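You operate a simulated robot arm through the tools that you are given. There is no shell and no other tool. Be economical: measure what you need, move in short steps, check, and stop when the job is done.

You run a simulated two-armed robot. Do the job below in one go: nothing can be reset, and whatever is moved stays where it is left.

Task
Open the preparation bench drawer, put the anvil ring with the largest size on its label from the top of the preparation bench in the inside of the preparation bench drawer, then shut the drawer. Turn the size knob to LONG. Carry the long tray with both arms and set it on the shelf under the glue bench. Take the wiping block and put it on the middle shelf of the air bench. Put the black plate on the middle shelf of the stamper rack. Put one of the tape tabs from the top of the air bench on the edge machine table. Take the round brush on the top of the sorting bench and put it away on the top of the small bench. Put the 3 MM card shim from the shelf under the glue bench on the shelf of the sorting bench and the 1 MM card shim on the middle shelf of the air bench. Put the blue plug gauge on the edge machine table away on the top of the long bench. Any order will do. Set down upright: wiping block, tape tab.

Only the result counts: the job must be done as asked and must still hold three seconds after the hand-in. Knocking over, shifting, dropping, spilling or breaking anything else fails it.

Robot
Two 6-joint arms with two-finger grippers on one trunk, on a base that drives. Base frame: it is fixed to the floor where the robot stands at the start and does not move with it; the origin is under the middle of the robot, x ahead of it, y to its left, z up. Lengths are in mm, angles in degrees, forces in N, time in s.
The left shoulder is at the start at [70, 148, 1268], the right one opposite. With the tool pointing down near the work surface each hand reaches from about 100 to 300 mm from the robot's upright axis, wherever it stands, measured 20 degrees to its own side. Places, roughly: anvil ring [750, 250, 750]; black plate [-3250, 2500, 1000]; blue plug gauge [-4000, 500, 1000]; card shim [-1500, -1250, 250]; edge machine table [-3900, 400, 900]; inside of the preparation bench drawer [900, 100, 700]; long tray [500, 1000, 750]; middle shelf of the air bench [-2100, 700, 500]; middle shelf of the stamper rack [-6300, 3600, 500]; preparation bench drawer [900, 0, 700]; round brush (5x5x7 cm) [-1500, 400, 800]; shelf of the sorting bench [-1200, 600, 400]; shelf under the glue bench [-1200, -1300, 400]; size knob [800, 700, 1100]; tape tab (3x3x5 cm) [-2200, 100, 900]; top of the long bench [-6800, 6900, 800]; top of the small bench [-6400, 5700, 800]; wiping block (5x4x5 cm) [-3000, 3100, 1000]. Payload 2.45 kg a hand.
Tool frame (each hand has its own): the origin (TCP) lies between the finger pads and is the grasp point; the fingertips stand 30 mm ahead of it; z points along the fingers, y is the line along which they close. Largest opening 106 mm; the body of the gripper starts 79 mm behind the TCP.
Orientation is told as [roll, pitch, yaw] about the base's x, y, z axes, in that order, counted from this pose: with the fingers straight down and closing along the base's y, the tool's x points along the base's -x, its y along +y and its z along -z.

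Tools
- The arms move only by the tool nudge_tool. It takes "left_motion", "right_motion" or both (then of equal length, played together; a hand with none holds still); each is a list of rows, each a list of 3 entries, a list of its own where there are three numbers: the shift along the tool's x, y, z in units of 200 mm (1.0 is 200 mm), then the turn, a rotation vector about the tool's x, y, z in units of 45 degrees (1.0 is 45 degrees), then the opening, from 0 (shut) to 1 (fully open). In form: [[[x, y, z], [wx, wy, wz], fingers], ...]. A call has 1 to 10 rows; each row is the pose to reach, as a shift and turn from the pose commanded when the call began, along the tool's axes at that moment. A call with a number of a shift or a turn outside -1 to 1 is refused whole. Rows are played at 5 a second. More than 50 mm and 8.6 degrees between two rows, or a gripper value outside its range, and nothing of the call is played. A pose out of reach is approached as far as the arm can. The call stops where the force on the tool passes 40 N (or 10 N more than at its start, if that is more) or the arm is blocked; 0.2 s more then pass. Each finger travels about 72 mm/s and halts on what it meets, pressing with about 32 N; the grip force reading is that of the motor and also rises with nothing between the fingers. The clock runs only during rows and for 0.2 s after the last one: add rows that repeat a pose to give the fingers time. The reply holds the time, the measured pose of the TCP, the force on the tool along the base axes, the opening and the grip force, in the units named above and with some noise, with the torque about the TCP (base axes, N m) and any sound that the robot's microphone picked up.
- Cameras (640 x 400 px; columns grow to the right, rows downward): "scene" is now at [128.7, 48.2, 1509.7]; the picture's right is [0.47, -0.88, 0.00], its down [-0.53, -0.28, -0.80] and it looks along [0.70, 0.38, -0.60] (base axes); focal length 214 px, centre (320, 200). "left" rides on the left gripper at [76, 2, -106] in its tool frame; the picture's right is [-0.02, 1.00, 0.00], its down [-0.78, -0.02, -0.62] and it looks along [-0.62, -0.01, 0.78] (tool axes); focal length 247 px, centre (320, 200). "right" rides on the right gripper at [76, -2, -106] in its tool frame; the picture's right is [0.02, 1.00, 0.00], its down [-0.78, 0.02, -0.62] and it looks along [-0.62, 0.01, 0.78] (tool axes); focal length 247 px, centre (320, 200). There is no depth. A picture from a camera that has moved, and an enlarged one, comes with that camera's place and axes in the base frame and with its lens. The place of the scene camera against the robot may be out by one fixed shift of up to 25 mm in any direction.
- grab_frame(camera): a new picture of that camera. No time passes.
- lift_body(by): slides the trunk up (or, below 0, down) by that many mm; the arms and the scene camera ride with it, the base frame stays. It gives what a move gives, with no picture.
- base_move(legs): drives the robot by 1 to 6 legs, each [ahead, left, turn to the left] in mm, mm and degrees, along the robot's own axes; the way and the turn of a leg run together, so that a leg with both is an arc; at most 1500 mm and 180 degrees a leg. The arms and the cameras ride along, it lands a little off, and it stops where it bumps. It gives what a move gives.
- turn_head(pan, tilt): turns the head with the scene camera to pan (to the left, within 86 degrees either way) and tilt (down, from -29 to 69), counted from straight ahead of the robot. It gives what a move gives.
- inspect(camera, box): a new picture of the part [left, top, right, bottom] of that camera's present view, enlarged. No time passes.
- sign_off(): hands the job in; it is judged then, once.

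Work in short steps. Places have to be worked out from the pictures, the camera data and where the tool is seen: move nearer, look again, correct. Check each grasp and each placing, and mend what went wrong. You have 525 turns and 302 pictures in all, those below and enlarged ones among them. Open the grippers and draw the arms clear of the work before you hand the job in, unless the task says otherwise; then end with one line.

The tools are called as name(argument=value, ...) on one line, values as JSON. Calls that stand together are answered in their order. nudge_tool: Moves the arms, as the interface text tells. Its arguments: {"type":"object","properties":{"left_motion":{"type":"array","items":{"type":"array"}},"right_motion":{"type":"array","items":{"type":"array"}}},"required":[]} The other tools are called the same way: lift_body (by) slides the trunk up or down; base_move (legs) drives the base; turn_head (pan, tilt) turns the head that bears the scene camera; grab_frame (camera) takes a picture; inspect (camera, box) takes an enlarged picture of a part of a camera's view; sign_off () hands the job in.

At the start:

```text
t: 0.0
left_position: [416.6, 445.1, 1373.7]
left_ee_rot: [0.0, -0.1, -0.1]
left_force: [-0.2, 0.5, 0.6]
left_moment: [0.0, 0.01, -0.03]
left_gripper_width: 106.0
left_finger_force: 0.0
right_position: [601.4, -44.6, 999.8]
right_ee_rot: [0.0, 0.1, -0.1]
right_force: [0.5, -1.0, 0.1]
right_moment: [0.0, -0.01, -0.01]
right_gripper_width: 106.0
right_finger_force: 0.0
trunk travel left (down, up): [-741.0, 199.0]
robot x, y, heading: [-0.4, -1.7, -0.0]
head pan, tilt: [28.0, 37.1]
```

scene: 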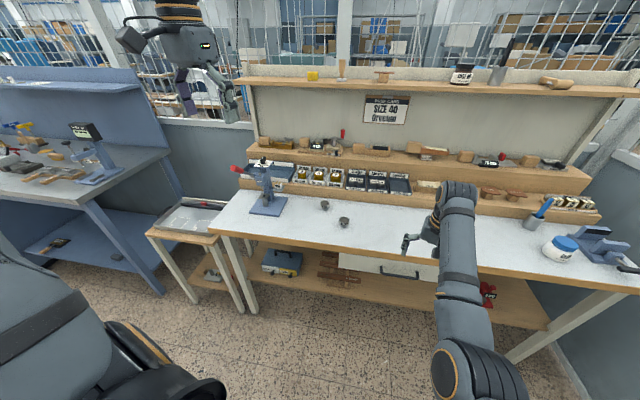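
right: 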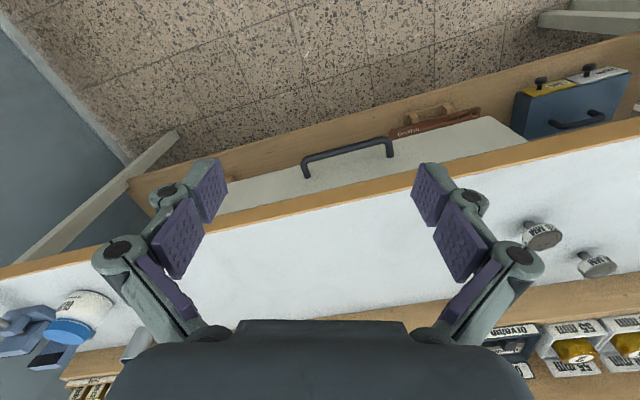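
left: 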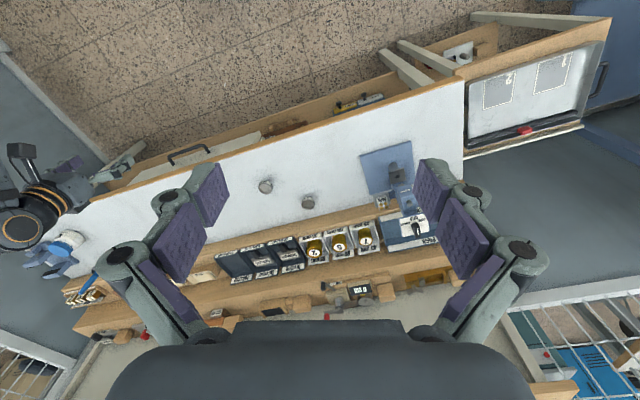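

I begin by reading the ring labels from the right camera and the scene.

inspect(camera="right", box=[500, 200, 640, 290])

inspect(camera="left", box=[240, 130, 460, 270])

inspect(camera="scene", box=[220, 130, 460, 280])

```text
4.44 times, centred on (570, 245) of right
camera zoom: at [525.9, -45.0, 1105.7], right [-0.02, 1.0, 0.0], down [0.78, 0.02, 0.62], along [0.62, 0.01, -0.78], focal length 1098 px, centre (-791, 0)
```

zoom: 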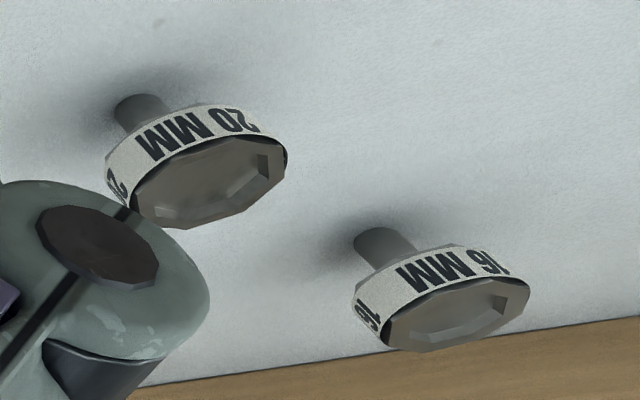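

```text
2.86 times, centred on (350, 200) of left
camera zoom: at [340.4, 446.4, 1482.0], right [0.02, 1.0, 0.0], down [0.78, -0.02, 0.62], along [0.62, -0.02, -0.78], focal length 706 px, centre (234, 200)
```

zoom: 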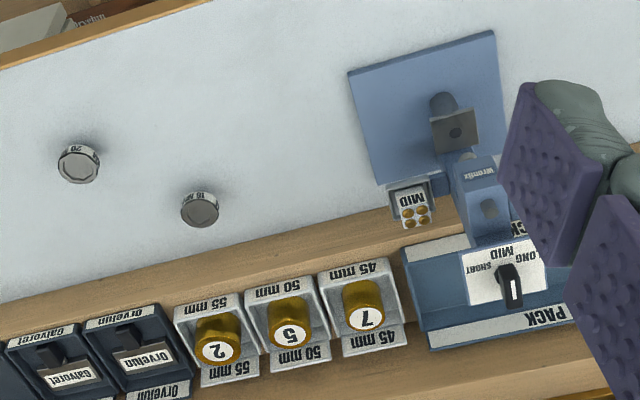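

```text
2.67 times, centred on (340, 205) of scene
camera zoom: at [128.7, 48.2, 1509.7], right [0.47, -0.88, 0.0], down [-0.53, -0.28, -0.8], along [0.7, 0.38, -0.6], focal length 572 px, centre (267, 187)
```

zoom: 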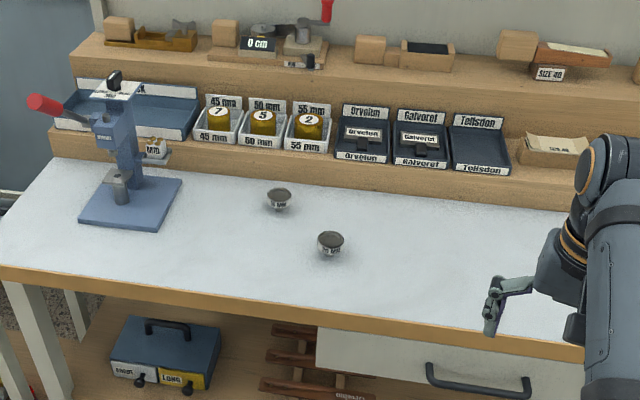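

Ring 20 MM is the right-hand one, at about (772, 267, 877). The bench is turned about 14° to the left, so I turn the base to face it and look at the handle.

base_move(legs=[[0, 0, 14.5]])

turn_head(pan=0, tilt=45)

grab_frame(camera="scene")

grab_frame(camera="right")

```text
t: 1.3
left_position: [291.6, 534.1, 1374.9]
left_ee_rot: [-0.1, 0.0, 14.5]
left_force: [-0.5, 0.1, -0.4]
left_moment: [0.0, -0.01, -0.03]
left_gripper_width: 105.9
left_finger_force: 0.2
right_position: [594.0, 108.4, 999.8]
right_ee_rot: [0.1, -0.1, 14.7]
right_force: [0.4, 0.7, 0.3]
right_moment: [0.02, -0.02, 0.03]
right_gripper_width: 105.7
right_finger_force: 0.1
trunk travel left (down, up): [-741.0, 199.0]
robot x, y, heading: [1.4, -1.0, 14.4]
head pan, tilt: [28.0, 37.1]
```

```text
t: 2.2
left_position: [291.2, 533.9, 1375.7]
left_ee_rot: [-0.2, 0.1, 14.6]
left_force: [0.2, -1.2, 0.1]
left_moment: [-0.01, 0.01, 0.02]
left_gripper_width: 106.0
left_finger_force: 0.0
right_position: [593.2, 109.4, 1000.3]
right_ee_rot: [0.1, 0.0, 14.4]
right_force: [-0.3, 0.8, 0.6]
right_moment: [0.03, -0.03, 0.0]
right_gripper_width: 105.8
right_finger_force: 0.1
trunk travel left (down, up): [-741.0, 199.0]
robot x, y, heading: [-0.9, 2.5, 14.5]
head pan, tilt: [0.0, 45.0]
```

```text
295 pictures are left
camera scene: at [129.0, 40.5, 1498.1], right [0.25, -0.97, 0.0], down [-0.68, -0.18, -0.71], along [0.68, 0.18, -0.71], focal length 214 px, centre (320, 200)
```

scene: 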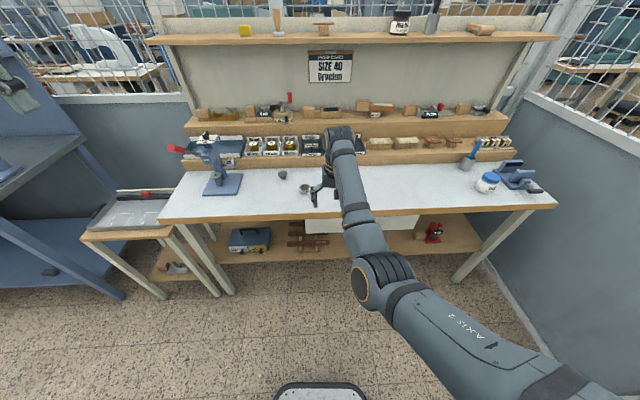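

```text
294 pictures are left
camera right: at [520.5, 88.5, 1105.8], right [-0.27, 0.96, 0.0], down [0.75, 0.21, 0.62], along [0.6, 0.17, -0.78], focal length 247 px, centre (320, 200)
```

right: 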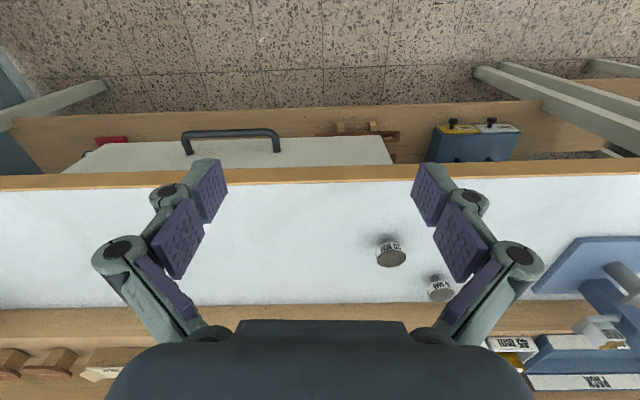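

The handle is at about (715, 3, 753) with its bar along the bench. I draw the right hand back and start turning it so that it points ahead with the fingers closing vertically.

nudge_tool(right_motion=[[[0.1, 0, 0], [-0.1, -0.1, 0.1], 1], [[0.2, 0, 0], [-0.2, -0.2, 0.2], 1], [[0.3, 0, 0], [-0.3, -0.3, 0.3], 1], [[0.4, 0, 0], [-0.4, -0.4, 0.4], 1], [[0.5, 0, 0], [-0.5, -0.5, 0.5], 1], [[0.5, 0, 0], [-0.6, -0.6, 0.6], 1], [[0.5, 0, 0], [-0.7, -0.7, 0.7], 1], [[0.5, 0, 0], [-0.77, -0.77, 0.77], 1]])

```text
t: 3.1
left_position: [290.0, 533.6, 1375.4]
left_ee_rot: [-0.2, -0.2, 14.5]
left_force: [-1.0, -0.4, 0.7]
left_moment: [0.01, -0.01, 0.03]
left_gripper_width: 106.0
left_finger_force: 0.0
right_position: [584.4, 9.0, 1003.6]
right_ee_rot: [9.6, -17.1, -4.2]
right_force: [0.0, -0.3, 0.3]
right_moment: [0.01, 0.0, 0.01]
right_gripper_width: 106.1
right_finger_force: 0.0
right hand out of reach, approached as far as the arm can: row 2, 3, 4
trunk travel left (down, up): [-741.0, 199.0]
robot x, y, heading: [-0.4, 1.0, 14.4]
head pan, tilt: [0.0, 45.0]
stopped in row 4 (right hand): the arm was blocked; the commanded pose is now the measured one
```

The turn this way met a limit. I undo that turn in place and will try the opposite roll.

nudge_tool(right_motion=[[[0, 0, 0], [0.1, 0.1, -0.1], 1], [[0, 0, 0], [0.2, 0.2, -0.2], 1], [[0, 0, 0], [0.3, 0.3, -0.3], 1], [[0, 0, 0], [0.38, 0.38, -0.38], 1], [[0, 0, 0], [0.38, 0.38, -0.38], 1]])

grab_frame(camera="scene")

```text
t: 4.3
left_position: [290.4, 534.4, 1375.2]
left_ee_rot: [-0.1, 0.0, 14.4]
left_force: [-0.2, 0.1, -0.8]
left_moment: [0.06, 0.03, 0.0]
left_gripper_width: 106.0
left_finger_force: 0.0
right_position: [605.8, 23.3, 976.2]
right_ee_rot: [-10.4, 0.0, 12.9]
right_force: [-1.0, -0.2, 0.7]
right_moment: [-0.01, -0.01, -0.01]
right_gripper_width: 106.1
right_finger_force: 0.1
right hand out of reach, approached as far as the arm can: row 2, 3, 4, 5
trunk travel left (down, up): [-741.0, 199.0]
robot x, y, heading: [2.0, -1.0, 14.5]
head pan, tilt: [0.0, 45.0]
```

```text
293 pictures are left
camera scene: at [128.7, 39.9, 1498.2], right [0.25, -0.97, 0.0], down [-0.68, -0.18, -0.71], along [0.68, 0.18, -0.71], focal length 214 px, centre (320, 200)
```

scene: 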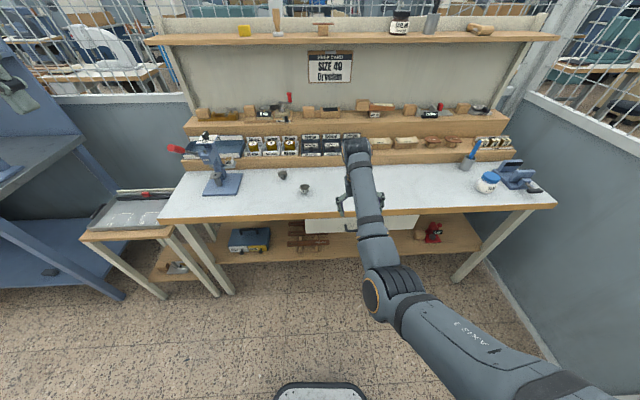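

The arm is nearly stretched in this pose. I level the hand and test a plain pull-back with a lift.

nudge_tool(right_motion=[[[0.1, 0, -0.1], [-0.1, 0, 0], 1], [[0.2, 0, -0.1], [-0.23, 0, 0], 1], [[0.4, 0, -0.1], [-0.23, 0, 0], 1], [[0.6, 0, -0.1], [-0.23, 0, 0], 1], [[0.8, 0, -0.1], [-0.23, 0, 0], 1], [[0.8, 0, -0.1], [-0.23, 0, 0], 1]])

```text
t: 5.5
left_position: [291.2, 531.4, 1376.9]
left_ee_rot: [0.0, -0.1, 14.5]
left_force: [-0.1, -0.1, 0.0]
left_moment: [0.05, -0.02, 0.02]
left_gripper_width: 106.1
left_finger_force: 0.1
right_position: [567.4, -41.3, 969.1]
right_ee_rot: [-7.5, -9.5, 10.3]
right_force: [-0.1, -0.4, 0.2]
right_moment: [0.04, 0.04, -0.02]
right_gripper_width: 106.0
right_finger_force: 0.1
right hand out of reach, approached as far as the arm can: row 1, 2, 3, 4, 5
trunk travel left (down, up): [-741.0, 199.0]
robot x, y, heading: [2.6, -0.2, 14.5]
head pan, tilt: [0.0, 45.0]
stopped in row 5 (right hand): the arm was blocked; the commanded pose is now the measured one
```

The arm stops moving oddly. I look at its shape with the head turned to the right.

turn_head(pan=-45, tilt=45)

grab_frame(camera="scene")

turn_head(pan=60, tilt=25)

grab_frame(camera="scene")

```text
t: 6.6
left_position: [290.3, 534.5, 1374.5]
left_ee_rot: [-0.1, 0.1, 14.5]
left_force: [-0.7, -0.9, 0.1]
left_moment: [0.01, -0.01, 0.05]
left_gripper_width: 105.9
left_finger_force: 0.1
right_position: [567.2, -40.2, 969.0]
right_ee_rot: [-7.5, -9.5, 10.3]
right_force: [0.0, 0.3, -0.4]
right_moment: [-0.02, 0.0, 0.02]
right_gripper_width: 106.4
right_finger_force: 0.0
trunk travel left (down, up): [-741.0, 199.0]
robot x, y, heading: [-1.5, 3.5, 14.7]
head pan, tilt: [-45.0, 45.0]
```

```text
292 pictures are left
camera scene: at [120.6, -21.7, 1498.1], right [-0.51, -0.86, 0.0], down [-0.61, 0.36, -0.71], along [0.61, -0.36, -0.71], focal length 214 px, centre (320, 200)
```

scene: 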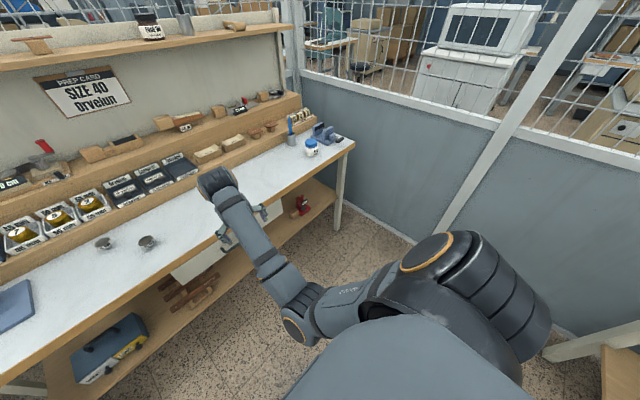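

```text
t: 8.4
left_position: [290.9, 534.5, 1374.6]
left_ee_rot: [-0.1, -0.1, 14.5]
left_force: [0.9, 0.4, 0.2]
left_moment: [-0.01, 0.0, 0.02]
left_gripper_width: 106.3
left_finger_force: 0.1
right_position: [567.2, -38.4, 970.4]
right_ee_rot: [-7.6, -9.3, 10.3]
right_force: [0.3, 0.6, 0.9]
right_moment: [-0.01, -0.02, -0.03]
right_gripper_width: 106.0
right_finger_force: 0.1
trunk travel left (down, up): [-741.0, 199.0]
robot x, y, heading: [4.3, -3.4, 14.6]
head pan, tilt: [60.0, 25.0]
```

```text
291 pictures are left
camera scene: at [75.2, 108.8, 1528.7], right [0.96, -0.27, 0.0], down [-0.11, -0.41, -0.91], along [0.24, 0.87, -0.42], focal length 214 px, centre (320, 200)
```

scene: 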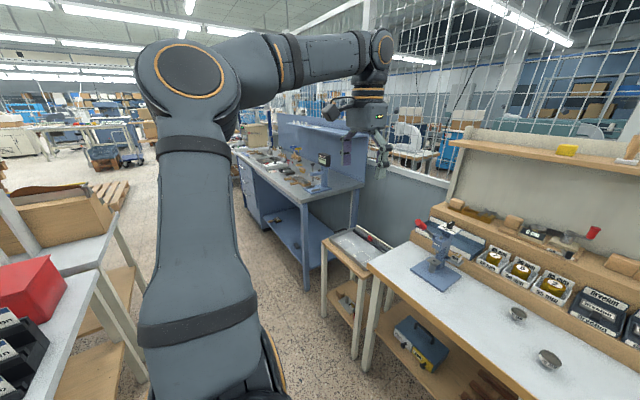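

The right arm's elbow hangs low, so wrist flex limits the straight-down pose. Pointing ahead should relieve it, so I pitch the fingers forward first.

nudge_tool(right_motion=[[[0, 0, 0], [0, -0.17, 0], 1], [[0, 0, 0], [0, -0.34, 0], 1], [[0, 0, 0], [0, -0.51, 0], 1], [[0, 0, 0], [0, -0.68, 0], 1], [[0, 0, 0], [0, -0.85, 0], 1], [[0, 0, 0], [0, -1, 0], 1], [[0, 0, 0], [0, -1, 0], 1]])

```text
t: 9.1
left_position: [291.0, 534.7, 1374.6]
left_ee_rot: [0.0, 0.0, 14.6]
left_force: [0.8, -0.9, -0.8]
left_moment: [-0.02, 0.01, 0.0]
left_gripper_width: 106.2
left_finger_force: 0.0
right_position: [626.6, -72.2, 1065.4]
right_ee_rot: [-15.6, -37.5, 14.4]
right_force: [-0.7, 0.4, -1.5]
right_moment: [-0.02, -0.05, -0.01]
right_gripper_width: 106.2
right_finger_force: 0.0
trunk travel left (down, up): [-741.0, 199.0]
robot x, y, heading: [3.2, -0.7, 14.8]
head pan, tilt: [60.0, 25.0]
stopped in row 3 (right hand): the arm was blocked; the commanded pose is now the measured one
```

It moved and pitched but drifted upward. I pitch further in smaller steps to see whether it now follows.

nudge_tool(right_motion=[[[0, 0, 0], [0, -0.1, 0], 1], [[0, 0, 0], [0, -0.2, 0], 1], [[0, 0, 0], [0, -0.3, 0], 1], [[0, 0, 0], [0, -0.4, 0], 1], [[0, 0, 0], [0, -0.5, 0], 1], [[0, 0, 0], [0, -0.6, 0], 1], [[0, 0, 0], [0, -0.6, 0], 1]])

turn_head(pan=-45, tilt=45)

grab_frame(camera="scene")

```text
t: 10.0
left_position: [291.2, 534.5, 1374.4]
left_ee_rot: [-0.1, 0.0, 14.4]
left_force: [0.2, 0.2, -0.2]
left_moment: [0.02, -0.01, -0.01]
left_gripper_width: 106.0
left_finger_force: 0.1
right_position: [657.8, -84.4, 1156.7]
right_ee_rot: [-29.1, -60.6, 26.9]
right_force: [-0.7, 0.1, -0.2]
right_moment: [0.02, -0.01, 0.0]
right_gripper_width: 106.2
right_finger_force: 0.0
trunk travel left (down, up): [-741.0, 199.0]
robot x, y, heading: [3.2, -1.1, 14.7]
head pan, tilt: [60.0, 25.0]
stopped in row 4 (right hand): the arm was blocked; the commanded pose is now the measured one
```

```text
t: 11.8
left_position: [290.4, 534.2, 1374.3]
left_ee_rot: [-0.1, 0.0, 14.4]
left_force: [0.1, 0.0, -0.3]
left_moment: [0.02, 0.02, 0.03]
left_gripper_width: 105.9
left_finger_force: 0.0
right_position: [657.9, -83.8, 1156.1]
right_ee_rot: [-28.9, -60.5, 26.9]
right_force: [-0.3, -0.7, -0.6]
right_moment: [0.0, 0.04, 0.0]
right_gripper_width: 106.0
right_finger_force: 0.1
trunk travel left (down, up): [-741.0, 199.0]
robot x, y, heading: [-0.3, 2.1, 14.7]
head pan, tilt: [-45.0, 45.0]
```

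```text
290 pictures are left
camera scene: at [120.8, -21.2, 1498.1], right [-0.51, -0.86, 0.0], down [-0.61, 0.36, -0.71], along [0.61, -0.36, -0.71], focal length 214 px, centre (320, 200)
```

scene: 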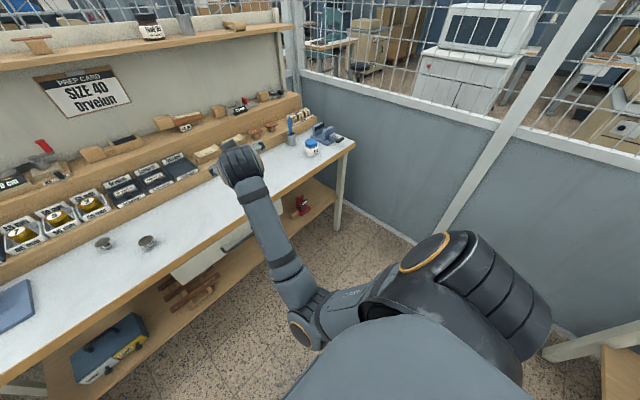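

The hand now points mostly ahead. I test a gentle pull-back along its fingers to see if the elbow bends.

nudge_tool(right_motion=[[[0, 0, -0.08], [0, 0, 0], 1], [[0, 0, -0.16], [0, 0, 0], 1], [[0, 0, -0.24], [0, 0, 0], 1], [[0, 0, -0.32], [0, 0, 0], 1], [[0, 0, -0.4], [0, 0, 0], 1], [[0, 0, -0.5], [0, 0, 0], 1], [[0, 0, -0.5], [0, 0, 0], 1]])

```text
t: 12.6
left_position: [291.1, 533.2, 1374.6]
left_ee_rot: [0.0, 0.0, 14.6]
left_force: [-0.3, -0.7, 0.2]
left_moment: [-0.04, 0.02, 0.02]
left_gripper_width: 105.9
left_finger_force: 0.1
right_position: [633.2, -126.0, 1201.1]
right_ee_rot: [-47.7, -59.7, 39.6]
right_force: [0.7, 0.2, 0.0]
right_moment: [0.02, 0.01, 0.03]
right_gripper_width: 106.0
right_finger_force: 0.1
right hand out of reach, approached as far as the arm can: row 3
trunk travel left (down, up): [-741.0, 199.0]
robot x, y, heading: [2.9, -1.2, 14.9]
head pan, tilt: [-45.0, 45.0]
stopped in row 3 (right hand): the arm was blocked; the commanded pose is now the measured one
```

The drift is always to the right, so the elbow may be jammed against the torso. I move the hand to the right in gentle steps to free it.

nudge_tool(right_motion=[[[0.027, -0.11, 0.053], [0, 0, 0], 1], [[0.054, -0.22, 0.106], [0, 0, 0], 1], [[0.08, -0.33, 0.16], [0, 0, 0], 1], [[0.106, -0.44, 0.213], [0, 0, 0], 1], [[0.133, -0.55, 0.266], [0, 0, 0], 1], [[0.16, -0.66, 0.32], [0, 0, 0], 1], [[0.16, -0.66, 0.32], [0, 0, 0], 1]])

grab_frame(camera="scene")

```text
t: 14.2
left_position: [291.2, 535.5, 1375.3]
left_ee_rot: [-0.1, 0.0, 14.5]
left_force: [0.1, -0.2, 0.1]
left_moment: [-0.05, 0.02, -0.05]
left_gripper_width: 106.0
left_finger_force: 0.0
right_position: [671.4, -270.0, 1199.1]
right_ee_rot: [-47.2, -59.9, 39.3]
right_force: [0.6, 0.0, -0.1]
right_moment: [-0.05, -0.03, 0.01]
right_gripper_width: 106.0
right_finger_force: 0.1
trunk travel left (down, up): [-741.0, 199.0]
robot x, y, heading: [-2.1, -3.2, 14.4]
head pan, tilt: [-45.0, 45.0]
```

```text
289 pictures are left
camera scene: at [120.9, -20.6, 1498.1], right [-0.51, -0.86, 0.0], down [-0.61, 0.36, -0.71], along [0.61, -0.36, -0.71], focal length 214 px, centre (320, 200)
```

scene: 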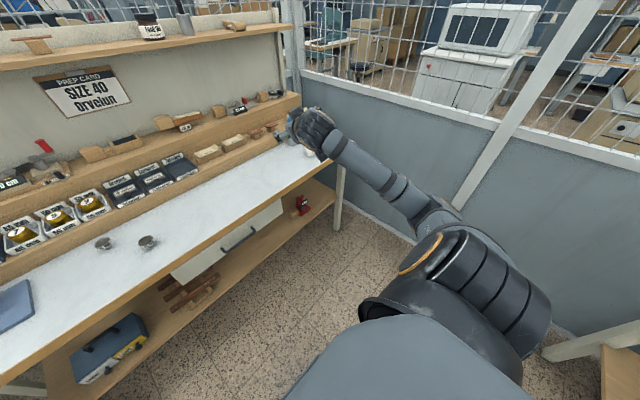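

That freed it: the move was exact. Now I pull back 100 mm and do half of the turn towards pointing straight at the bench with the fingers closing vertically.

nudge_tool(right_motion=[[[0.04, -0.025, -0.07], [0.003, -0.065, -0.128], 1], [[0.08, -0.05, -0.14], [0.006, -0.13, -0.257], 1], [[0.12, -0.075, -0.21], [0.009, -0.195, -0.385], 1], [[0.15, -0.1, -0.28], [0.012, -0.26, -0.513], 1], [[0.19, -0.125, -0.35], [0.015, -0.325, -0.64], 1], [[0.23, -0.148, -0.42], [0.019, -0.39, -0.77], 1], [[0.23, -0.148, -0.42], [0.019, -0.39, -0.77], 1]])

nudge_tool(right_motion=[[[0, 0, 0], [0.003, -0.065, -0.128], 1], [[0, 0, 0], [0.006, -0.13, -0.257], 1], [[0, 0, 0], [0.009, -0.195, -0.385], 1], [[0, 0, 0], [0.012, -0.26, -0.513], 1], [[0, 0, 0], [0.015, -0.325, -0.64], 1], [[0, 0, 0], [0.019, -0.39, -0.77], 1], [[0, 0, 0], [0.019, -0.39, -0.77], 1]])

```text
t: 15.8
left_position: [290.8, 533.3, 1376.1]
left_ee_rot: [-0.2, -0.1, 14.5]
left_force: [-0.7, -0.2, -0.2]
left_moment: [0.03, -0.02, -0.02]
left_gripper_width: 106.3
left_finger_force: 0.1
right_position: [586.1, -184.3, 1212.6]
right_ee_rot: [-82.7, -34.0, 84.4]
right_force: [-0.2, -0.4, 0.6]
right_moment: [0.03, 0.03, 0.0]
right_gripper_width: 106.1
right_finger_force: 0.0
right hand out of reach, approached as far as the arm can: row 2, 3, 4, 5, 6, 7
trunk travel left (down, up): [-741.0, 199.0]
robot x, y, heading: [-1.1, 0.7, 14.5]
head pan, tilt: [-45.0, 45.0]
```

```text
t: 17.4
left_position: [290.9, 533.5, 1375.7]
left_ee_rot: [0.0, -0.1, 14.6]
left_force: [0.2, -0.3, -0.2]
left_moment: [0.0, 0.0, -0.01]
left_gripper_width: 105.9
left_finger_force: 0.0
right_position: [586.4, -128.9, 1239.4]
right_ee_rot: [-90.0, -0.4, 104.4]
right_force: [0.0, 0.6, 0.3]
right_moment: [-0.02, -0.03, -0.01]
right_gripper_width: 106.0
right_finger_force: 0.0
right hand out of reach, approached as far as the arm can: row 1, 2, 3, 4, 5, 6, 7
trunk travel left (down, up): [-741.0, 199.0]
robot x, y, heading: [0.6, -0.2, 14.5]
head pan, tilt: [-45.0, 45.0]
```

The hand now points straight at the bench with vertical closing; the arm just cannot fold any closer. I lower the trunk so the hand comes near handle height, then look.

lift_body(by=-480)

grab_frame(camera="right")

turn_head(pan=-15, tilt=25)

grab_frame(camera="scene")

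```text
refused: -480 is not a number from -400 to 400
```

```text
288 pictures are left
camera right: at [502.8, -228.8, 1240.3], right [0.0, -0.01, -1.0], down [-0.8, 0.6, -0.01], along [0.6, 0.8, -0.01], focal length 247 px, centre (320, 200)
```

right: 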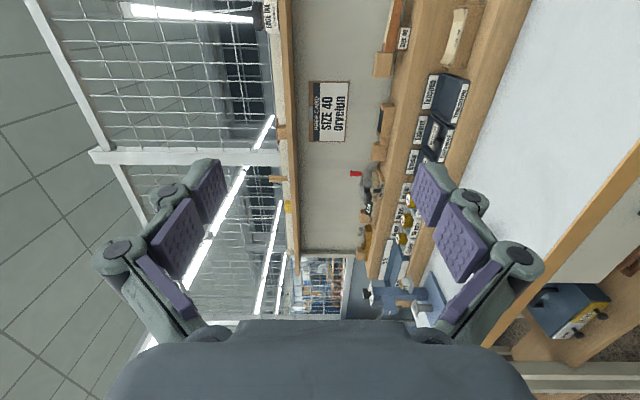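

```text
t: 18.4
left_position: [290.8, 533.9, 1375.7]
left_ee_rot: [-0.1, 0.0, 14.5]
left_force: [0.7, -0.9, -0.4]
left_moment: [0.0, -0.01, 0.01]
left_gripper_width: 106.0
left_finger_force: 0.0
right_position: [586.3, -127.7, 1239.4]
right_ee_rot: [-90.0, -0.3, 104.4]
right_force: [0.4, -0.6, -0.4]
right_moment: [0.02, -0.05, 0.03]
right_gripper_width: 105.8
right_finger_force: 0.1
trunk travel left (down, up): [-741.0, 199.0]
robot x, y, heading: [1.6, 0.6, 14.6]
head pan, tilt: [-15.0, 25.0]
```

```text
287 pictures are left
camera scene: at [142.7, 19.5, 1528.6], right [-0.01, -1.0, 0.0], down [-0.42, 0.0, -0.91], along [0.91, -0.01, -0.42], focal length 214 px, centre (320, 200)
```

scene: 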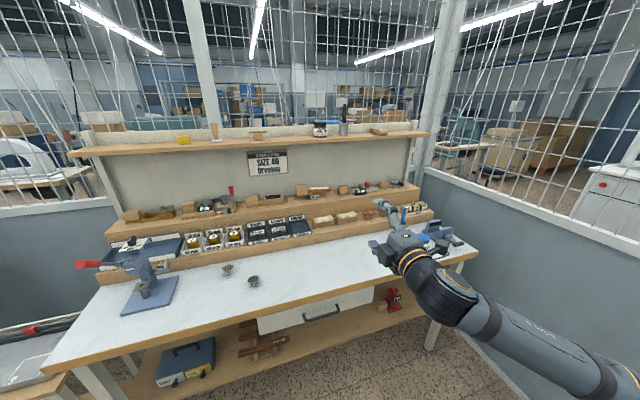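

I lower the trunk in two steps.

lift_body(by=-400)

grab_frame(camera="right")

```text
t: 22.2
left_position: [291.2, 533.9, 975.7]
left_ee_rot: [-0.1, 0.0, 14.5]
left_force: [-0.2, 0.2, 0.7]
left_moment: [-0.04, -0.04, 0.02]
left_gripper_width: 106.3
left_finger_force: 0.0
right_position: [586.3, -128.0, 838.7]
right_ee_rot: [-90.1, -0.3, 104.4]
right_force: [0.2, -0.8, 0.5]
right_moment: [-0.05, 0.01, -0.03]
right_gripper_width: 105.9
right_finger_force: 0.1
trunk travel left (down, up): [-341.0, 599.0]
robot x, y, heading: [1.8, -1.3, 14.5]
head pan, tilt: [-15.0, 25.0]
```

```text
286 pictures are left
camera right: at [502.9, -227.8, 840.5], right [0.0, -0.02, -1.0], down [-0.8, 0.6, -0.01], along [0.6, 0.8, -0.01], focal length 247 px, centre (320, 200)
```

right: 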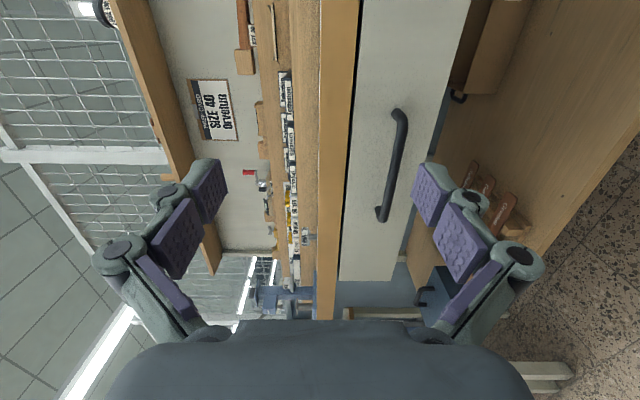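

The bar is centred at about (716, -1, 750), ends agreeing with the earlier fix. I lower the trunk 89 mm, then move left and forward to straddle the bar.

lift_body(by=-89)

nudge_tool(right_motion=[[[-0.1, 0, 0.1], [0, 0, 0], 1], [[-0.2, 0, 0.2], [0, 0, 0], 1], [[-0.3, 0, 0.28], [0, 0, 0], 1], [[-0.4, 0, 0.36], [0, 0, 0], 1], [[-0.45, 0, 0.42], [0, 0, 0], 1], [[-0.45, 0, 0.42], [0, 0, 0], 1]])

grab_frame(camera="right")

```text
t: 23.4
left_position: [290.5, 534.6, 886.5]
left_ee_rot: [-0.1, -0.1, 14.5]
left_force: [-1.1, -0.3, 0.5]
left_moment: [0.01, 0.0, 0.0]
left_gripper_width: 105.8
left_finger_force: 0.0
right_position: [586.0, -128.0, 750.7]
right_ee_rot: [-90.1, -0.2, 104.4]
right_force: [0.5, -0.1, -0.5]
right_moment: [0.01, -0.02, -0.01]
right_gripper_width: 106.0
right_finger_force: 0.2
trunk travel left (down, up): [-252.0, 688.0]
robot x, y, heading: [-1.8, -3.6, 14.8]
head pan, tilt: [-15.0, 25.0]
```

```text
t: 24.8
left_position: [291.9, 533.7, 886.9]
left_ee_rot: [-0.2, 0.0, 14.4]
left_force: [-0.1, -0.5, 1.1]
left_moment: [-0.01, 0.0, 0.04]
left_gripper_width: 106.1
left_finger_force: 0.1
right_position: [649.9, -32.8, 743.3]
right_ee_rot: [-89.6, 4.1, 103.0]
right_force: [0.8, 0.1, 0.3]
right_moment: [0.0, -0.04, 0.0]
right_gripper_width: 106.0
right_finger_force: 0.0
trunk travel left (down, up): [-252.0, 688.0]
robot x, y, heading: [-2.1, -1.0, 14.4]
head pan, tilt: [-15.0, 25.0]
```

```text
285 pictures are left
camera right: at [564.2, -131.6, 751.1], right [0.01, -0.09, -1.0], down [-0.78, 0.62, -0.07], along [0.62, 0.78, -0.06], focal length 247 px, centre (320, 200)
```

right: 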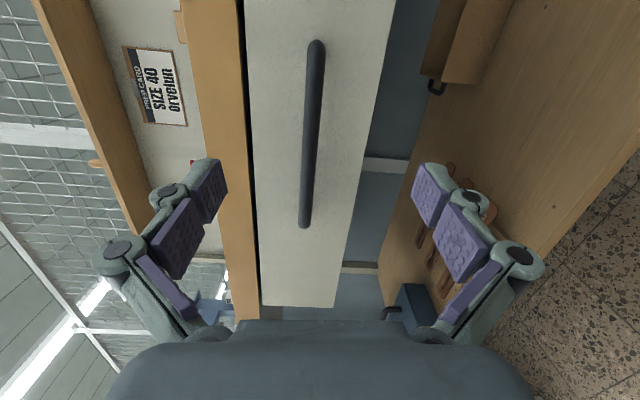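

The bar sits about 72 mm ahead and 14 mm left of the grasp point. I narrow the fingers so as to clear the bench edge, correct the tilt and advance.

nudge_tool(right_motion=[[[-0.03, -0.02, 0], [0, 0, 0.05], 0.55], [[-0.07, -0.035, 0.02], [0, -0.03, 0.09], 0.55], [[-0.07, -0.035, 0.1], [0, -0.03, 0.09], 0.55], [[-0.07, -0.035, 0.2], [0, -0.03, 0.09], 0.55], [[-0.07, -0.035, 0.28], [0, -0.03, 0.09], 0.55], [[-0.07, -0.035, 0.335], [0, -0.03, 0.09], 0.55]])

grab_frame(camera="right")

```text
t: 25.5
left_position: [291.2, 534.5, 885.7]
left_ee_rot: [-0.1, 0.1, 14.5]
left_force: [-0.4, -1.1, -0.2]
left_moment: [-0.04, -0.01, 0.01]
left_gripper_width: 106.1
left_finger_force: 0.0
right_position: [654.1, -33.2, 751.0]
right_ee_rot: [-89.8, 2.9, 103.1]
right_force: [-0.1, 0.3, 0.1]
right_moment: [0.01, 0.01, 0.02]
right_gripper_width: 58.1
right_finger_force: 0.1
trunk travel left (down, up): [-252.0, 688.0]
robot x, y, heading: [0.3, 2.6, 14.6]
head pan, tilt: [-15.0, 25.0]
stopped in row 3 (right hand): the arm was blocked; the commanded pose is now the measured one
```

```text
284 pictures are left
camera right: at [568.3, -129.3, 756.9], right [0.02, -0.07, -1.0], down [-0.78, 0.62, -0.06], along [0.62, 0.78, -0.05], focal length 247 px, centre (320, 200)
```

right: 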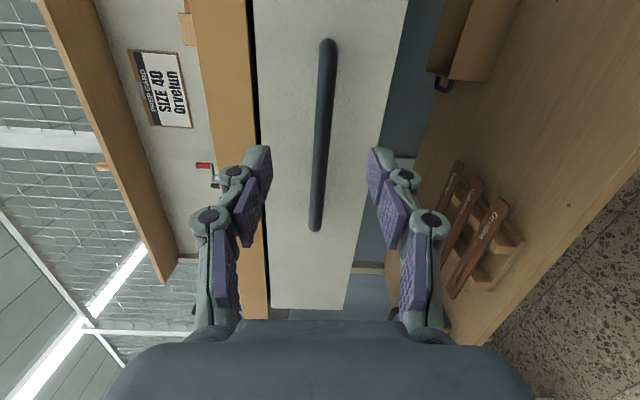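

The arm is at its own inward limit, so I let the base do the approach: ahead 64 mm and left 15 mm.

base_move(legs=[[64, 16, 0]])

grab_frame(camera="right")

```text
t: 26.5
left_position: [347.2, 564.3, 887.1]
left_ee_rot: [-0.1, -0.2, 14.5]
left_force: [-0.7, 1.2, -0.1]
left_moment: [0.0, -0.05, -0.01]
left_gripper_width: 106.4
left_finger_force: 0.0
right_position: [709.0, -0.6, 752.7]
right_ee_rot: [-90.0, 3.1, 103.1]
right_force: [-7.0, -6.5, 1.2]
right_moment: [0.12, -0.08, -0.03]
right_gripper_width: 58.5
right_finger_force: 0.1
trunk travel left (down, up): [-252.0, 688.0]
robot x, y, heading: [57.9, 29.0, 14.4]
head pan, tilt: [-15.0, 25.0]
```

```text
283 pictures are left
camera right: at [623.4, -98.5, 757.6], right [0.02, -0.07, -1.0], down [-0.78, 0.62, -0.06], along [0.62, 0.78, -0.05], focal length 247 px, centre (320, 200)
```

right: 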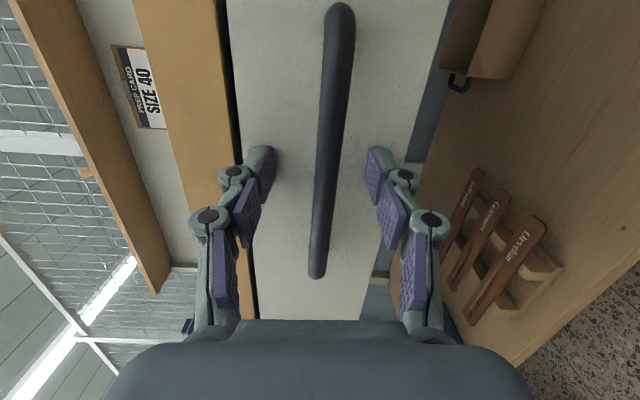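

The bar is between the fingers with the tips lightly touching the drawer front. I close on it.

nudge_tool(right_motion=[[[0, 0, -0.02], [0, 0, 0], 0], [[0, 0, -0.02], [0, 0, 0], 0], [[0, 0, -0.02], [0, 0, 0], 0], [[0, 0, -0.02], [0, 0, 0], 0]])

```text
t: 27.5
left_position: [347.9, 565.6, 886.2]
left_ee_rot: [0.0, 0.0, 14.6]
left_force: [-0.5, -0.8, 0.5]
left_moment: [0.01, 0.02, 0.02]
left_gripper_width: 105.8
left_finger_force: 0.1
right_position: [706.1, -2.7, 749.2]
right_ee_rot: [-89.6, 3.2, 103.0]
right_force: [-18.1, -3.3, -18.4]
right_moment: [1.1, 0.11, 0.03]
right_gripper_width: 10.2
right_finger_force: 37.9
trunk travel left (down, up): [-252.0, 688.0]
robot x, y, heading: [56.8, 34.3, 14.6]
head pan, tilt: [-15.0, 25.0]
```

The 10 mm bar is gripped. I pull the drawer by driving the base back.

base_move(legs=[[-220, 0, 0]])

turn_head(pan=0, tilt=35)

grab_frame(camera="scene")

```text
t: 28.9
left_position: [196.4, 522.4, 886.9]
left_ee_rot: [0.0, 0.1, 14.3]
left_force: [-0.2, 0.0, 0.5]
left_moment: [-0.01, 0.01, 0.02]
left_gripper_width: 106.4
left_finger_force: 0.0
right_position: [554.9, -48.5, 748.8]
right_ee_rot: [-89.8, 3.5, 102.4]
right_force: [2.8, -9.7, -2.6]
right_moment: [0.98, 0.25, 0.27]
right_gripper_width: 10.9
right_finger_force: 38.2
trunk travel left (down, up): [-252.0, 688.0]
robot x, y, heading: [-95.4, -10.0, 14.4]
head pan, tilt: [-15.0, 25.0]
stopped in leg 1: the force on the tool passed its limit at 54 N (the readings are from after the stop); the commanded pose is now the measured one
```

```text
t: 29.7
left_position: [196.9, 522.8, 886.9]
left_ee_rot: [0.0, 0.0, 14.5]
left_force: [1.5, -0.2, 0.3]
left_moment: [-0.02, 0.03, 0.02]
left_gripper_width: 106.0
left_finger_force: 0.1
right_position: [554.2, -47.7, 749.7]
right_ee_rot: [-89.6, 3.7, 102.5]
right_force: [4.1, -13.2, -5.7]
right_moment: [0.9, 0.24, -0.37]
right_gripper_width: 10.9
right_finger_force: 37.4
trunk travel left (down, up): [-252.0, 688.0]
robot x, y, heading: [-95.0, -10.0, 14.5]
head pan, tilt: [0.0, 35.0]
```

```text
282 pictures are left
camera scene: at [39.8, 30.0, 1023.8], right [0.25, -0.97, 0.0], down [-0.56, -0.14, -0.82], along [0.79, 0.2, -0.57], focal length 214 px, centre (320, 200)
```

scene: 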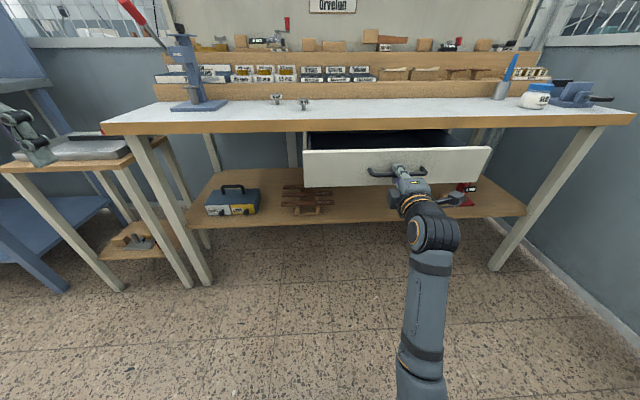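

The drawer is open about 158 mm against its stop. I open the right fingers and back the base away from the handle.

nudge_tool(right_motion=[[[0, 0, 0], [0, 0, 0], 0.5], [[0, 0, 0], [0, 0, 0], 0.5], [[0, 0, 0], [0, 0, 0], 0.5]])

base_move(legs=[[-110, 0, 0]])

lift_body(by=290)

grab_frame(camera="scene")

```text
t: 30.5
left_position: [194.9, 523.7, 887.2]
left_ee_rot: [-0.1, 0.0, 14.4]
left_force: [1.6, -0.1, 0.8]
left_moment: [-0.03, 0.01, -0.01]
left_gripper_width: 106.2
left_finger_force: 0.2
right_position: [554.2, -45.9, 750.6]
right_ee_rot: [-89.8, 3.6, 102.5]
right_force: [-0.4, -0.2, -0.7]
right_moment: [0.0, 0.01, -0.03]
right_gripper_width: 53.0
right_finger_force: 0.1
trunk travel left (down, up): [-252.0, 688.0]
robot x, y, heading: [-101.1, -9.6, 14.5]
head pan, tilt: [0.0, 35.0]
```

```text
t: 31.7
left_position: [84.4, 494.9, 886.4]
left_ee_rot: [-0.1, -0.1, 14.3]
left_force: [-0.5, 0.2, -0.4]
left_moment: [0.02, -0.01, -0.03]
left_gripper_width: 105.9
left_finger_force: 0.1
right_position: [442.8, -75.5, 750.5]
right_ee_rot: [-89.9, 3.8, 102.5]
right_force: [0.2, -0.4, 0.3]
right_moment: [0.05, 0.04, -0.02]
right_gripper_width: 53.0
right_finger_force: 0.1
trunk travel left (down, up): [-252.0, 688.0]
robot x, y, heading: [-205.1, -37.0, 14.5]
head pan, tilt: [0.0, 35.0]
```

```text
t: 34.6
left_position: [85.4, 497.4, 1174.9]
left_ee_rot: [-0.2, 0.1, 14.3]
left_force: [0.7, 0.1, 0.1]
left_moment: [0.0, -0.01, 0.0]
left_gripper_width: 105.9
left_finger_force: 0.1
right_position: [443.5, -74.4, 1040.4]
right_ee_rot: [-89.8, 3.6, 102.4]
right_force: [0.0, 0.7, 0.4]
right_moment: [0.01, -0.02, 0.02]
right_gripper_width: 53.2
right_finger_force: 0.1
trunk travel left (down, up): [-542.0, 398.0]
robot x, y, heading: [-208.5, -37.4, 14.6]
head pan, tilt: [0.0, 35.0]
```

```text
281 pictures are left
camera scene: at [-70.9, 3.8, 1313.9], right [0.25, -0.97, 0.0], down [-0.56, -0.14, -0.82], along [0.79, 0.2, -0.57], focal length 214 px, centre (320, 200)
```

scene: 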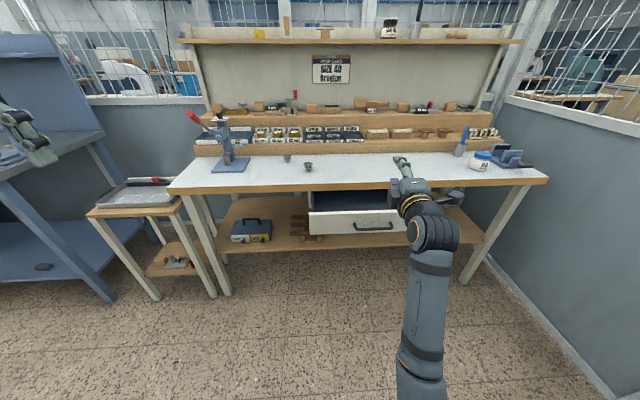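

The drawer is open and clear of the hand. I bring the left hand forward and inward, still high, to work over the ring.

nudge_tool(left_motion=[[[-0.12, -0.12, 0], [0, 0, 0], 1], [[-0.24, -0.25, 0], [0, 0, 0], 1], [[-0.36, -0.38, 0], [0, 0, 0], 1], [[-0.48, -0.5, 0], [0, 0, 0], 1], [[-0.6, -0.63, 0], [0, 0, 0], 1], [[-0.72, -0.76, 0], [0, 0, 0], 1], [[-0.84, -0.88, 0], [0, 0, 0], 1], [[-0.9, -1, 0], [0, 0, 0], 1]])

```text
t: 36.4
left_position: [122.5, 456.7, 1098.4]
left_ee_rot: [-0.1, -0.1, 14.4]
left_force: [-0.3, 0.0, -0.2]
left_moment: [-0.01, -0.01, 0.01]
left_gripper_width: 106.0
left_finger_force: 0.2
left hand out of reach, approached as far as the arm can: row 1, 2, 3, 4, 5, 6, 7, 8
right_position: [443.5, -74.9, 1040.9]
right_ee_rot: [-89.8, 3.7, 102.5]
right_force: [-0.1, -0.1, 0.6]
right_moment: [0.0, 0.02, 0.0]
right_gripper_width: 53.2
right_finger_force: 0.1
trunk travel left (down, up): [-542.0, 398.0]
robot x, y, heading: [-208.9, -38.4, 14.5]
head pan, tilt: [0.0, 35.0]
```

The left hand could not go there at this height. I try lowering it instead, straight down with a small step forward.

nudge_tool(left_motion=[[[0, 0, 0.15], [0, 0, 0], 1], [[0, 0, 0.3], [0, 0, 0], 1], [[0, 0, 0.45], [0, 0, 0], 1], [[0, 0, 0.6], [0, 0, 0], 1], [[0, 0, 0.75], [0, 0, 0], 1], [[0, 0, 0.75], [0, 0, 0], 1]])

turn_head(pan=50, tilt=30)

grab_frame(camera="scene")

```text
t: 37.8
left_position: [118.2, 454.5, 946.9]
left_ee_rot: [-0.2, 0.0, 14.5]
left_force: [0.2, 0.2, 0.3]
left_moment: [0.02, -0.01, 0.0]
left_gripper_width: 106.2
left_finger_force: 0.1
right_position: [443.3, -75.5, 1040.5]
right_ee_rot: [-89.7, 3.6, 102.5]
right_force: [-1.2, 0.2, 0.3]
right_moment: [-0.01, 0.04, 0.01]
right_gripper_width: 53.0
right_finger_force: 0.1
trunk travel left (down, up): [-542.0, 398.0]
robot x, y, heading: [-203.7, -38.1, 14.7]
head pan, tilt: [0.0, 35.0]
```

```text
t: 39.0
left_position: [118.4, 454.2, 948.0]
left_ee_rot: [-0.1, 0.0, 14.5]
left_force: [0.2, -0.1, 0.3]
left_moment: [0.03, 0.03, -0.01]
left_gripper_width: 106.3
left_finger_force: 0.0
right_position: [443.5, -75.3, 1040.1]
right_ee_rot: [-89.7, 3.6, 102.5]
right_force: [0.3, 0.6, -0.6]
right_moment: [0.01, 0.0, 0.0]
right_gripper_width: 53.1
right_finger_force: 0.0
trunk travel left (down, up): [-542.0, 398.0]
robot x, y, heading: [-205.8, -37.2, 14.3]
head pan, tilt: [50.0, 30.0]
```

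```text
280 pictures are left
camera scene: at [-117.2, 63.4, 1321.7], right [0.9, -0.43, 0.0], down [-0.22, -0.45, -0.87], along [0.37, 0.78, -0.5], focal length 214 px, centre (320, 200)
```

scene: 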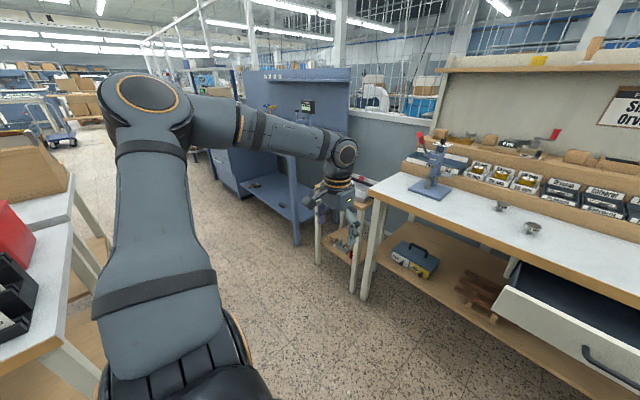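

Lowering worked exactly. Now I try forward and inward at this height.

nudge_tool(left_motion=[[[-0.1, -0.12, 0], [0, 0, 0], 1], [[-0.2, -0.25, 0], [0, 0, 0], 1], [[-0.3, -0.38, 0], [0, 0, 0], 1], [[-0.4, -0.5, 0], [0, 0, 0], 1], [[-0.5, -0.63, 0], [0, 0, 0], 1], [[-0.5, -0.76, 0], [0, 0, 0], 1], [[-0.5, -0.88, 0], [0, 0, 0], 1], [[-0.5, -1, 0], [0, 0, 0], 1]])

```text
t: 40.8
left_position: [143.9, 398.4, 932.1]
left_ee_rot: [-0.2, -0.1, 14.4]
left_force: [-0.4, -0.2, 0.0]
left_moment: [0.0, -0.01, -0.04]
left_gripper_width: 106.1
left_finger_force: 0.1
left hand out of reach, approached as far as the arm can: row 2, 3, 4, 5, 6, 7, 8
right_position: [443.3, -74.3, 1041.1]
right_ee_rot: [-89.8, 3.6, 102.5]
right_force: [-0.3, -0.2, -0.9]
right_moment: [0.0, 0.0, -0.03]
right_gripper_width: 53.3
right_finger_force: 0.0
trunk travel left (down, up): [-542.0, 398.0]
robot x, y, heading: [-204.5, -34.8, 14.2]
head pan, tilt: [50.0, 30.0]
```

Forward reach straight down is limited here. Tilting the fingers forward should gain reach, so I test pitching the left hand by 45° about its wrist.

nudge_tool(left_motion=[[[-0.11, 0, -0.01], [0, -0.16, 0], 1], [[-0.22, 0, -0.03], [0, -0.33, 0], 1], [[-0.33, 0, -0.07], [0, -0.5, 0], 1], [[-0.43, 0, -0.12], [0, -0.66, 0], 1], [[-0.53, 0, -0.18], [0, -0.83, 0], 1], [[-0.62, 0, -0.26], [0, -1, 0], 1], [[-0.62, 0, -0.26], [0, -1, 0], 1]])

```text
t: 42.4
left_position: [262.4, 430.1, 986.1]
left_ee_rot: [-0.1, -45.1, 14.5]
left_force: [0.5, -0.3, 0.1]
left_moment: [0.01, 0.03, 0.02]
left_gripper_width: 106.1
left_finger_force: 0.1
right_position: [443.7, -74.2, 1040.4]
right_ee_rot: [-89.8, 3.6, 102.5]
right_force: [0.0, -0.4, 0.4]
right_moment: [0.04, 0.0, 0.0]
right_gripper_width: 53.1
right_finger_force: 0.0
trunk travel left (down, up): [-542.0, 398.0]
robot x, y, heading: [-205.6, -39.4, 14.7]
head pan, tilt: [50.0, 30.0]
```

The tilted pose follows exactly. I test moving forward 60 mm and inward 120 mm in it.

nudge_tool(left_motion=[[[-0.05, -0.15, 0.05], [0, 0, 0], 1], [[-0.1, -0.3, 0.1], [0, 0, 0], 1], [[-0.15, -0.45, 0.15], [0, 0, 0], 1], [[-0.21, -0.6, 0.21], [0, 0, 0], 1], [[-0.21, -0.6, 0.21], [0, 0, 0], 1]])

```text
t: 43.6
left_position: [265.6, 396.0, 977.0]
left_ee_rot: [-0.1, -45.1, 14.5]
left_force: [-0.3, -1.2, 1.0]
left_moment: [0.01, 0.01, 0.01]
left_gripper_width: 105.9
left_finger_force: 0.0
left hand out of reach, approached as far as the arm can: row 1, 2, 3, 4, 5
right_position: [444.2, -74.5, 1040.7]
right_ee_rot: [-89.8, 3.6, 102.5]
right_force: [0.1, 1.0, 0.2]
right_moment: [-0.01, 0.0, 0.01]
right_gripper_width: 53.0
right_finger_force: 0.1
trunk travel left (down, up): [-542.0, 398.0]
robot x, y, heading: [-206.5, -34.5, 14.5]
head pan, tilt: [50.0, 30.0]
```

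The left hand's useful zone in this tilted pose is about 565 ahead, 300 left. So I drive the base to bring that point near the ring, sideways first, then ahead, stopping short.

base_move(legs=[[0, -252, 0], [370, 0, 0]])

grab_frame(camera="left")

turn_head(pan=20, tilt=50)

grab_frame(camera="scene")

```text
t: 47.4
left_position: [687.0, 242.9, 976.4]
left_ee_rot: [-0.3, -45.2, 14.3]
left_force: [-0.3, -0.2, -0.2]
left_moment: [-0.02, -0.01, -0.02]
left_gripper_width: 106.2
left_finger_force: 0.1
right_position: [863.6, -228.8, 1040.6]
right_ee_rot: [-89.8, 3.6, 102.2]
right_force: [0.4, -0.4, 0.4]
right_moment: [0.0, -0.02, -0.02]
right_gripper_width: 52.9
right_finger_force: 0.0
trunk travel left (down, up): [-542.0, 398.0]
robot x, y, heading: [215.3, -188.9, 14.4]
head pan, tilt: [50.0, 30.0]
```

```text
279 pictures are left
camera left: at [561.8, 213.2, 998.3], right [-0.23, 0.97, 0.01], down [0.11, 0.01, 0.99], along [0.97, 0.23, -0.11], focal length 247 px, centre (320, 200)
```

left: 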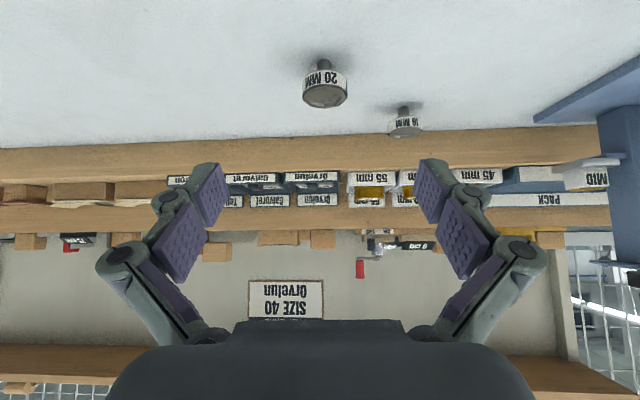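

```text
t: 48.3
left_position: [686.2, 243.1, 977.9]
left_ee_rot: [-0.2, -45.0, 14.3]
left_force: [0.1, -0.5, -0.7]
left_moment: [-0.01, 0.03, 0.02]
left_gripper_width: 106.0
left_finger_force: 0.0
right_position: [863.8, -229.4, 1041.3]
right_ee_rot: [-89.9, 3.7, 102.3]
right_force: [0.3, 0.8, -0.4]
right_moment: [-0.01, -0.02, 0.05]
right_gripper_width: 53.0
right_finger_force: 0.2
trunk travel left (down, up): [-542.0, 398.0]
robot x, y, heading: [206.9, -187.4, 14.5]
head pan, tilt: [20.0, 50.0]
```

```text
278 pictures are left
camera scene: at [326.6, -127.4, 1292.2], right [0.56, -0.83, 0.0], down [-0.63, -0.43, -0.64], along [0.53, 0.36, -0.77], focal length 214 px, centre (320, 200)
```

scene: 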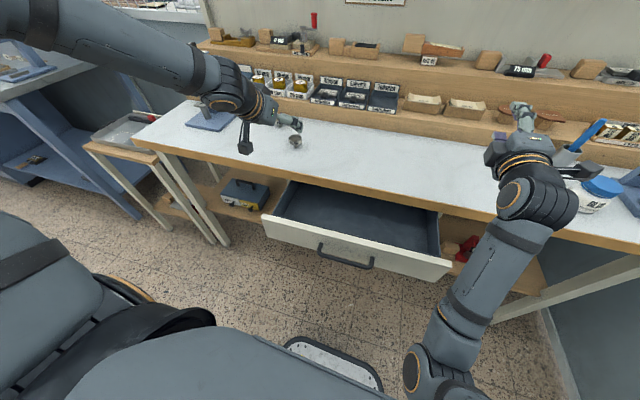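

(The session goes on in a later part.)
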